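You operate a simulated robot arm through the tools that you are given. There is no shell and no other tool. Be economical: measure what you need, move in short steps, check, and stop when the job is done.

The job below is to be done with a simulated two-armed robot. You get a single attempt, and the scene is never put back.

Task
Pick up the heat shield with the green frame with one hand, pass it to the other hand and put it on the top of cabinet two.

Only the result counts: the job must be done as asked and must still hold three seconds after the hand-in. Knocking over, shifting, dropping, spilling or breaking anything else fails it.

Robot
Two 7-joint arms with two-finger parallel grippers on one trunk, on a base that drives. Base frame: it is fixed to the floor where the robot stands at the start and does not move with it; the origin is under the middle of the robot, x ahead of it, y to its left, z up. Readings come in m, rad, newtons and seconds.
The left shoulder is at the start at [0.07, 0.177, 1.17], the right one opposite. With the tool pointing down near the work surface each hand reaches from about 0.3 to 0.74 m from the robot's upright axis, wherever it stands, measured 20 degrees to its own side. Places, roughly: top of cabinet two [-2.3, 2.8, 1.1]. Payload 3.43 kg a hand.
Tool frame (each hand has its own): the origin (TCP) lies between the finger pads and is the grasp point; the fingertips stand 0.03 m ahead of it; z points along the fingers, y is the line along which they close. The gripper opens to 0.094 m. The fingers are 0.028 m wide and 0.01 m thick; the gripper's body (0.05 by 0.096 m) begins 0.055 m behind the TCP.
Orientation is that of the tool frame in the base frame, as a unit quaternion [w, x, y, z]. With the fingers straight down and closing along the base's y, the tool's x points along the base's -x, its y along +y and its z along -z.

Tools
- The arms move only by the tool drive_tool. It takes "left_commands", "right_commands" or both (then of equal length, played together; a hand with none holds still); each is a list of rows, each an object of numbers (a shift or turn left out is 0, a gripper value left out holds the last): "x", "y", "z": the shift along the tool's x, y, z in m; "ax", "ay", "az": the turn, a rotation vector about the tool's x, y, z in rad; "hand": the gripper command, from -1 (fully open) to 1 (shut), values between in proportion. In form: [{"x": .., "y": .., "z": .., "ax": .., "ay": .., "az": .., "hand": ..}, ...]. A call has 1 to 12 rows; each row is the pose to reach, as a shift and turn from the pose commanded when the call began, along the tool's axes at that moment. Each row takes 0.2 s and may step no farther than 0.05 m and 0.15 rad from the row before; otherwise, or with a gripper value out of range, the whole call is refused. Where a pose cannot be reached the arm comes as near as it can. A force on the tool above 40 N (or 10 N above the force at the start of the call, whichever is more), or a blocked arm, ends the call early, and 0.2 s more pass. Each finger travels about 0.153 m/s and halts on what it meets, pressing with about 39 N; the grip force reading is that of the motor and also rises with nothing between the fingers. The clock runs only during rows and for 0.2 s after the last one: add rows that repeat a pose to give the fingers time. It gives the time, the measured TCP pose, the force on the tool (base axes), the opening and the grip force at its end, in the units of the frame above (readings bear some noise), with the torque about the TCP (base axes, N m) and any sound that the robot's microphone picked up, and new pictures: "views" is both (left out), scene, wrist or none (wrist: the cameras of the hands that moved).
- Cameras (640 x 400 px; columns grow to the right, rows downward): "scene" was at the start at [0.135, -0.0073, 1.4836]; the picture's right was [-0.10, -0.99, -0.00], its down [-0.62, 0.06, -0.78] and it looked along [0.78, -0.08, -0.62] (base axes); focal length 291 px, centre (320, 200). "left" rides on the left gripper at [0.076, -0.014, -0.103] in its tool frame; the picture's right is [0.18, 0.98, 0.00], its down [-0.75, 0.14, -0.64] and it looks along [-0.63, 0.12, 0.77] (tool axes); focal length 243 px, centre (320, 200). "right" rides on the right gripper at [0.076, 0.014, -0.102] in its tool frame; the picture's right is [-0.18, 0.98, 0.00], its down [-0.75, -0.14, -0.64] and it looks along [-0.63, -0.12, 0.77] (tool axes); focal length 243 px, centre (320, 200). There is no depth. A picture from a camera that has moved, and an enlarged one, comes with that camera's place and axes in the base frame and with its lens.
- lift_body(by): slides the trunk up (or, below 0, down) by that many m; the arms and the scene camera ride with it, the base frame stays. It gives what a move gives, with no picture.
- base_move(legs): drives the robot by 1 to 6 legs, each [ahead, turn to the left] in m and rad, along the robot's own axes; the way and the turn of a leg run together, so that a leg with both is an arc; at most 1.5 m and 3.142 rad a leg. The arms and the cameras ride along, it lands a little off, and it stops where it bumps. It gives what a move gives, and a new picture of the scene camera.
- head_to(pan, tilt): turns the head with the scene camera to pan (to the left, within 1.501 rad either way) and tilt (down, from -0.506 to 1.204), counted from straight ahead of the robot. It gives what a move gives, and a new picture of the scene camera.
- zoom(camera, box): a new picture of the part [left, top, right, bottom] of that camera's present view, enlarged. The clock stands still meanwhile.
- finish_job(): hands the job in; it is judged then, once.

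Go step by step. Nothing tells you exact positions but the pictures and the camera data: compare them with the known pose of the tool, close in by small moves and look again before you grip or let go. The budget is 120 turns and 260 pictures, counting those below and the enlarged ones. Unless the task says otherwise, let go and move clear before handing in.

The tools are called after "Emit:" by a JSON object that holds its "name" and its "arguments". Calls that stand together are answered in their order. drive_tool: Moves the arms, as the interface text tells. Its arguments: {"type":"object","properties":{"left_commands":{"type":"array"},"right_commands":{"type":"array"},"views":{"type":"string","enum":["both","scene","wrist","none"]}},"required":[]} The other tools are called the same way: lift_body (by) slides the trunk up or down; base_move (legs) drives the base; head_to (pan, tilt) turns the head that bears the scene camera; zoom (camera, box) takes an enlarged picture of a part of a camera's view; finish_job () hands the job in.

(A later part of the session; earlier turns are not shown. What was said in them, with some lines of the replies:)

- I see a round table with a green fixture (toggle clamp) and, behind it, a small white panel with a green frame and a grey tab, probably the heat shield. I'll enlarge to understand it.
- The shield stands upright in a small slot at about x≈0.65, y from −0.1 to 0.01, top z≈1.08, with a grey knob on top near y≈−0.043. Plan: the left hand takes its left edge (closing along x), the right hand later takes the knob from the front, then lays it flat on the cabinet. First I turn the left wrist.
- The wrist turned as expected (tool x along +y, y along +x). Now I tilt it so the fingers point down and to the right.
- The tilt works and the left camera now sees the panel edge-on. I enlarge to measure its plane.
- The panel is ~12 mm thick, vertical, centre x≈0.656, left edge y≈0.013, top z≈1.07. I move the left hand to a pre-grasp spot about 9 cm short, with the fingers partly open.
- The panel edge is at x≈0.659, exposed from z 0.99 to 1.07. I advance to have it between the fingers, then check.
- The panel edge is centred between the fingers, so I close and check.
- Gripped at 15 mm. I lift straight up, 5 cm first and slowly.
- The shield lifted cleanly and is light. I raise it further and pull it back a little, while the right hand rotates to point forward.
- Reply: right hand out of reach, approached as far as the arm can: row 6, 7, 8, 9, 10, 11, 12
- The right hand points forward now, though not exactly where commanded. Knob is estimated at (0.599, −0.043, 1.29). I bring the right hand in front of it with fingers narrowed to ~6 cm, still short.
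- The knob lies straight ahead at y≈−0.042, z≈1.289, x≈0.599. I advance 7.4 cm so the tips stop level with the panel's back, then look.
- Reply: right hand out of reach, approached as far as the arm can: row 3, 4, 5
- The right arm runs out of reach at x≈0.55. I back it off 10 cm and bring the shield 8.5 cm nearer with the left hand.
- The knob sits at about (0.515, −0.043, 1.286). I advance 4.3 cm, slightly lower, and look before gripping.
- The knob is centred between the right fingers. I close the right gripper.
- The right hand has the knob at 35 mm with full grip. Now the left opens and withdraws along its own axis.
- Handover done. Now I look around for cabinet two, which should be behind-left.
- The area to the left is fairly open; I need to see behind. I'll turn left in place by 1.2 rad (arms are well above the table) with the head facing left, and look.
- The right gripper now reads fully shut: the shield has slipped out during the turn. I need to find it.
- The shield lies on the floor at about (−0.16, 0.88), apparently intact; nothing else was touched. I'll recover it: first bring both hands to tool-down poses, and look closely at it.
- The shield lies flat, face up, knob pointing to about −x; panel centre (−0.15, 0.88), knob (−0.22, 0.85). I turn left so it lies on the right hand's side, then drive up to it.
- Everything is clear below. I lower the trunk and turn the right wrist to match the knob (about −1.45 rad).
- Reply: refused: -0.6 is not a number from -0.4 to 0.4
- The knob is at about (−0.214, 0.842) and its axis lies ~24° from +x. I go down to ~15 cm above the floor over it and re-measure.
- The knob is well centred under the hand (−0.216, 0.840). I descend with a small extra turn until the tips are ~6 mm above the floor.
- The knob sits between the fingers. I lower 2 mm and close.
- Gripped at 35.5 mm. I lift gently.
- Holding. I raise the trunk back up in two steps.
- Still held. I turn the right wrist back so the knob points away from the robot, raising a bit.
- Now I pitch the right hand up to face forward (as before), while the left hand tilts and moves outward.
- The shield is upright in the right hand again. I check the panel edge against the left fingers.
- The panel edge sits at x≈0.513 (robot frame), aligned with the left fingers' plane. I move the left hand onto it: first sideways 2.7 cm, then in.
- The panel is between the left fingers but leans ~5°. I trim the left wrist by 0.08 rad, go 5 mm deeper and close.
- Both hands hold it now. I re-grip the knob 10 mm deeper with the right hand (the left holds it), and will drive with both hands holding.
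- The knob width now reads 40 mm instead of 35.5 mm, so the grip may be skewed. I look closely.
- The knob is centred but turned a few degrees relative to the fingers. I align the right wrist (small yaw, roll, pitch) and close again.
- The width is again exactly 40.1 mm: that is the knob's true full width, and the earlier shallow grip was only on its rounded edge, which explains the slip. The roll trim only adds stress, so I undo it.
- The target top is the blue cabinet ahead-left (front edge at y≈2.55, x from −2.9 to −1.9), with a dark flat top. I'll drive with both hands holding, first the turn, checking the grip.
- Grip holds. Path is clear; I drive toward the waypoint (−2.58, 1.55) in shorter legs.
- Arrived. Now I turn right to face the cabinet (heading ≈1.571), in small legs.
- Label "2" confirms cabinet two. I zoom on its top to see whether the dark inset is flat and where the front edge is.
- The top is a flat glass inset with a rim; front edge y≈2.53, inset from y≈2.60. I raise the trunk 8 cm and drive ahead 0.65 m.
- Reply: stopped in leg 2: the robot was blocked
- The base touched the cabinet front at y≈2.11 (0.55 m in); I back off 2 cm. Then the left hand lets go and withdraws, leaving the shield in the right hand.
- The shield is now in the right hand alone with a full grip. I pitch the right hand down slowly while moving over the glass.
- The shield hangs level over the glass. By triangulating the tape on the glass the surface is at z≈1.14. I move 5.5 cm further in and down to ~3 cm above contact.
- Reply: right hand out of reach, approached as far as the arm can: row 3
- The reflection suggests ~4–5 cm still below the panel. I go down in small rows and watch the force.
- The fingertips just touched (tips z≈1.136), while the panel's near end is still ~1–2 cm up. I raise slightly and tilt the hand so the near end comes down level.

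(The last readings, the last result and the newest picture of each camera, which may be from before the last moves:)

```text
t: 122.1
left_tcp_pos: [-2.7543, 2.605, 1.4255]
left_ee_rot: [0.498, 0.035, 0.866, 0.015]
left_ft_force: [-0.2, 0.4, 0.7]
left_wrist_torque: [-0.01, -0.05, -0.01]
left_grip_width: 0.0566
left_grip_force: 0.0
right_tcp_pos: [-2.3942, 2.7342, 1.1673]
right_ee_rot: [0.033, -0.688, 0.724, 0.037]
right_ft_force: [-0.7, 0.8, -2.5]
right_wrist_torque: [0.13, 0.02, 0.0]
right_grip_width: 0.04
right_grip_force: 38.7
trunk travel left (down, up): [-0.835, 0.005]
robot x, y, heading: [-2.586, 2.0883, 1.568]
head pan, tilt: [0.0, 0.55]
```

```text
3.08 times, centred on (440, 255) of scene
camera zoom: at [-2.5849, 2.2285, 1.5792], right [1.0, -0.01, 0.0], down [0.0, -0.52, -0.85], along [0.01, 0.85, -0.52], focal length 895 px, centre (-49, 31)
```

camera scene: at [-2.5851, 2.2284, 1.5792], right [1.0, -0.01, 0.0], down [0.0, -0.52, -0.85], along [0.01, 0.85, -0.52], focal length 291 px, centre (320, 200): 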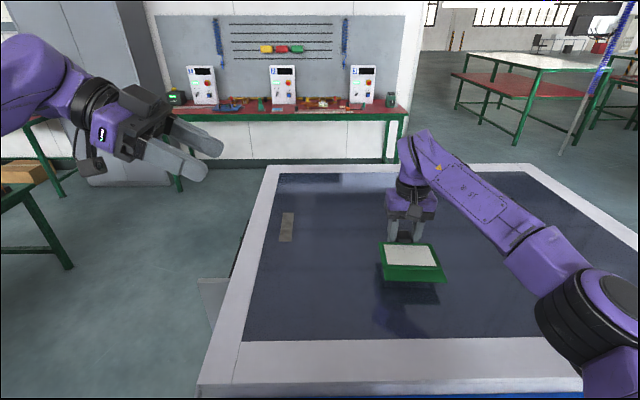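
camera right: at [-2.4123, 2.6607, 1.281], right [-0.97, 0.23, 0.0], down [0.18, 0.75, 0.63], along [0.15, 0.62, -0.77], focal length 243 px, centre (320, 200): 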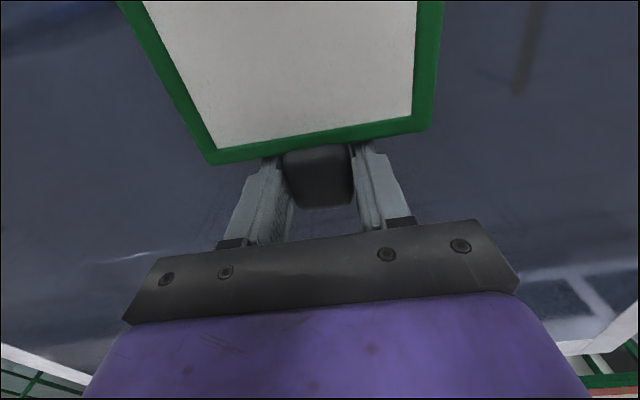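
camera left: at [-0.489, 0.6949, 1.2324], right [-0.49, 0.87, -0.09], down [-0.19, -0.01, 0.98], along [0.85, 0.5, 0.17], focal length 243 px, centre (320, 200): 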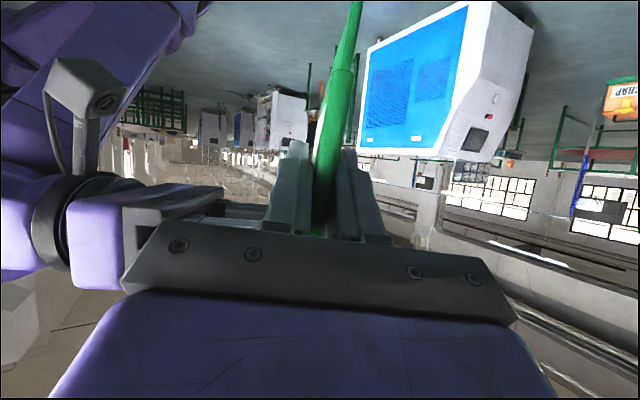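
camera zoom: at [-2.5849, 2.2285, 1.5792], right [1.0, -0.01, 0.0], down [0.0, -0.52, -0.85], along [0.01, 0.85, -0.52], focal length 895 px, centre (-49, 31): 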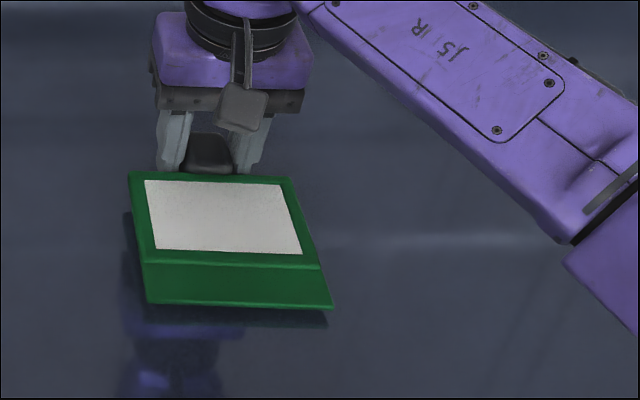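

Nearly level now, with a small remaining gap. I tilt a touch more and lower a few millimetres.

Emit:
{"name": "drive_tool", "arguments": {"right_commands": [{"ay": -0.03, "z": 0.001}, {"ay": -0.05, "z": 0.002}, {"ay": -0.05, "z": 0.004}, {"ay": -0.05, "z": 0.004}], "views": "none"}}

Emit:
{"name": "zoom", "arguments": {"camera": "scene", "box": [360, 190, 520, 320]}}

```text
t: 123.1
left_tcp_pos: [-2.7551, 2.6013, 1.4258]
left_ee_rot: [0.497, 0.036, 0.867, 0.016]
left_ft_force: [0.2, 0.4, -0.1]
left_wrist_torque: [0.0, 0.03, 0.01]
left_grip_width: 0.0563
left_grip_force: 0.0
right_tcp_pos: [-2.3943, 2.7343, 1.1669]
right_ee_rot: [0.054, -0.685, 0.724, 0.056]
right_ft_force: [2.8, 7.6, 21.4]
right_wrist_torque: [-0.95, -0.18, -0.07]
right_grip_width: 0.04
right_grip_force: 39.3
trunk travel left (down, up): [-0.835, 0.005]
robot x, y, heading: [-2.5866, 2.0849, 1.561]
head pan, tilt: [0.0, 0.55]
```

```text
3.08 times, centred on (440, 255) of scene
camera zoom: at [-2.5857, 2.2264, 1.5797], right [1.0, -0.01, 0.0], down [0.0, -0.52, -0.85], along [0.01, 0.85, -0.52], focal length 895 px, centre (-49, 31)
```

zoom: 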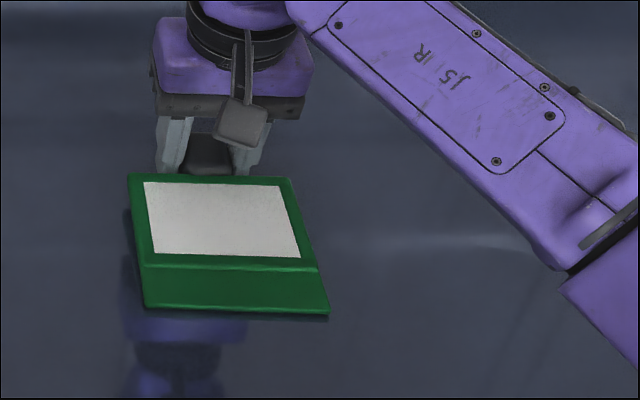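

Firm contact (21 N) with the near edge down. I relax 2 mm and open the fingers gently.

Emit:
{"name": "drive_tool", "arguments": {"right_commands": [{"z": -0.002}, {"z": -0.002, "hand": 0.12}, {"z": -0.002, "hand": 0.05}, {"z": -0.002, "hand": -0.1}, {"z": -0.002, "hand": -0.3}, {"z": -0.002, "hand": -0.3}], "views": "wrist"}}

Emit:
{"name": "zoom", "arguments": {"camera": "scene", "box": [360, 190, 520, 320]}}

```text
t: 124.5
left_tcp_pos: [-2.7565, 2.6016, 1.4246]
left_ee_rot: [0.498, 0.036, 0.866, 0.016]
left_ft_force: [-0.3, 0.2, 0.7]
left_wrist_torque: [-0.01, -0.02, -0.01]
left_grip_width: 0.0566
left_grip_force: 0.1
right_tcp_pos: [-2.3965, 2.7344, 1.1673]
right_ee_rot: [0.053, -0.686, 0.723, 0.053]
right_ft_force: [-7.7, -0.5, 9.4]
right_wrist_torque: [-0.08, -0.07, -0.04]
right_grip_width: 0.0566
right_grip_force: 0.1
trunk travel left (down, up): [-0.835, 0.005]
robot x, y, heading: [-2.5879, 2.0845, 1.564]
head pan, tilt: [0.0, 0.55]
camera right: at [-2.4157, 2.6436, 1.2578], right [-0.97, 0.23, 0.03], down [0.18, 0.64, 0.75], along [0.15, 0.73, -0.66], focal length 243 px, centre (320, 200)
```

right: 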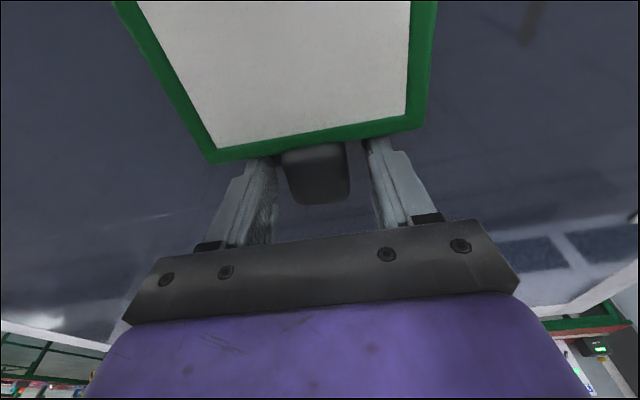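

```text
3.08 times, centred on (440, 255) of scene
camera zoom: at [-2.5882, 2.2263, 1.5793], right [1.0, -0.01, 0.0], down [0.0, -0.52, -0.85], along [0.01, 0.85, -0.52], focal length 895 px, centre (-49, 31)
```

zoom: 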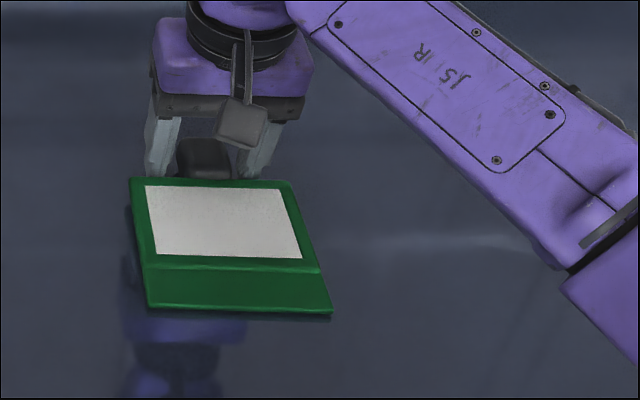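

The shield rests on the glass, free of the fingers. I withdraw straight up.

Emit:
{"name": "drive_tool", "arguments": {"right_commands": [{"x": -0.0012, "z": -0.008}, {"x": -0.003, "z": -0.02}, {"x": -0.006, "z": -0.04}, {"x": -0.0105, "z": -0.07}, {"x": -0.016, "z": -0.105}, {"x": -0.021, "z": -0.14}], "views": "scene"}}

Emit:
{"name": "zoom", "arguments": {"camera": "scene", "box": [340, 190, 500, 320]}}

```text
t: 125.9
left_tcp_pos: [-2.7552, 2.6011, 1.4252]
left_ee_rot: [0.498, 0.034, 0.866, 0.017]
left_ft_force: [-1.1, 0.3, 0.7]
left_wrist_torque: [0.02, -0.01, 0.01]
left_grip_width: 0.0564
left_grip_force: 0.0
right_tcp_pos: [-2.3936, 2.7345, 1.308]
right_ee_rot: [0.052, -0.687, 0.723, 0.053]
right_ft_force: [-0.4, 0.1, 0.5]
right_wrist_torque: [0.01, -0.05, -0.03]
right_grip_width: 0.0613
right_grip_force: 0.1
trunk travel left (down, up): [-0.835, 0.005]
robot x, y, heading: [-2.584, 2.0868, 1.561]
head pan, tilt: [0.0, 0.55]
camera scene: at [-2.5866, 2.2271, 1.5792], right [1.0, -0.01, 0.0], down [0.0, -0.52, -0.85], along [0.01, 0.85, -0.52], focal length 291 px, centre (320, 200)
```

scene: 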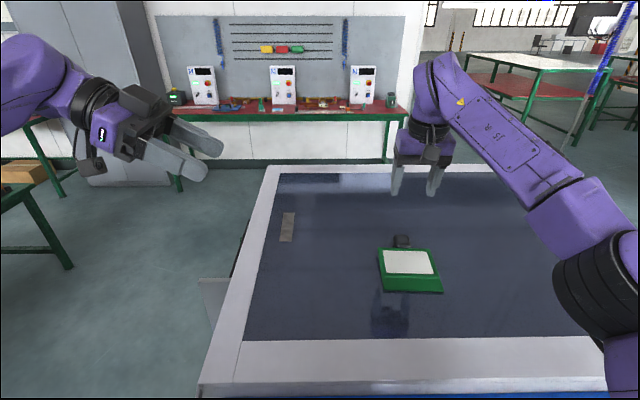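

```text
3.08 times, centred on (420, 255) of scene
camera zoom: at [-2.5866, 2.2271, 1.5792], right [1.0, -0.01, 0.0], down [0.0, -0.52, -0.85], along [0.01, 0.85, -0.52], focal length 895 px, centre (12, 31)
```

zoom: 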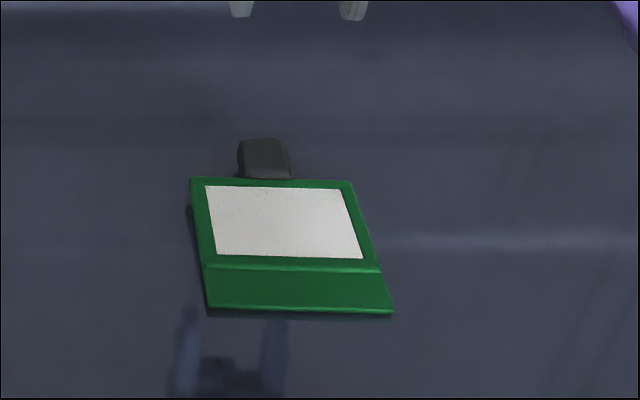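

The shield lies flat on the top of cabinet two, fully on the glass and away from the edges, and both hands are clear. I hand in.

Emit:
{"name": "finish_job", "arguments": {}}

```text
The job is handed in.
```

The green-framed heat shield is lying flat on top of cabinet two, but I dropped it once on the way. After the first pass from the left hand to the right, it slipped onto the floor while the robot was turning. I picked it up with the right hand, passed it to the left, and took it back with the right, which put it down.

The base also touched the front of the cabinet as it drove up; I backed it off 2.5 cm and saw nothing move.
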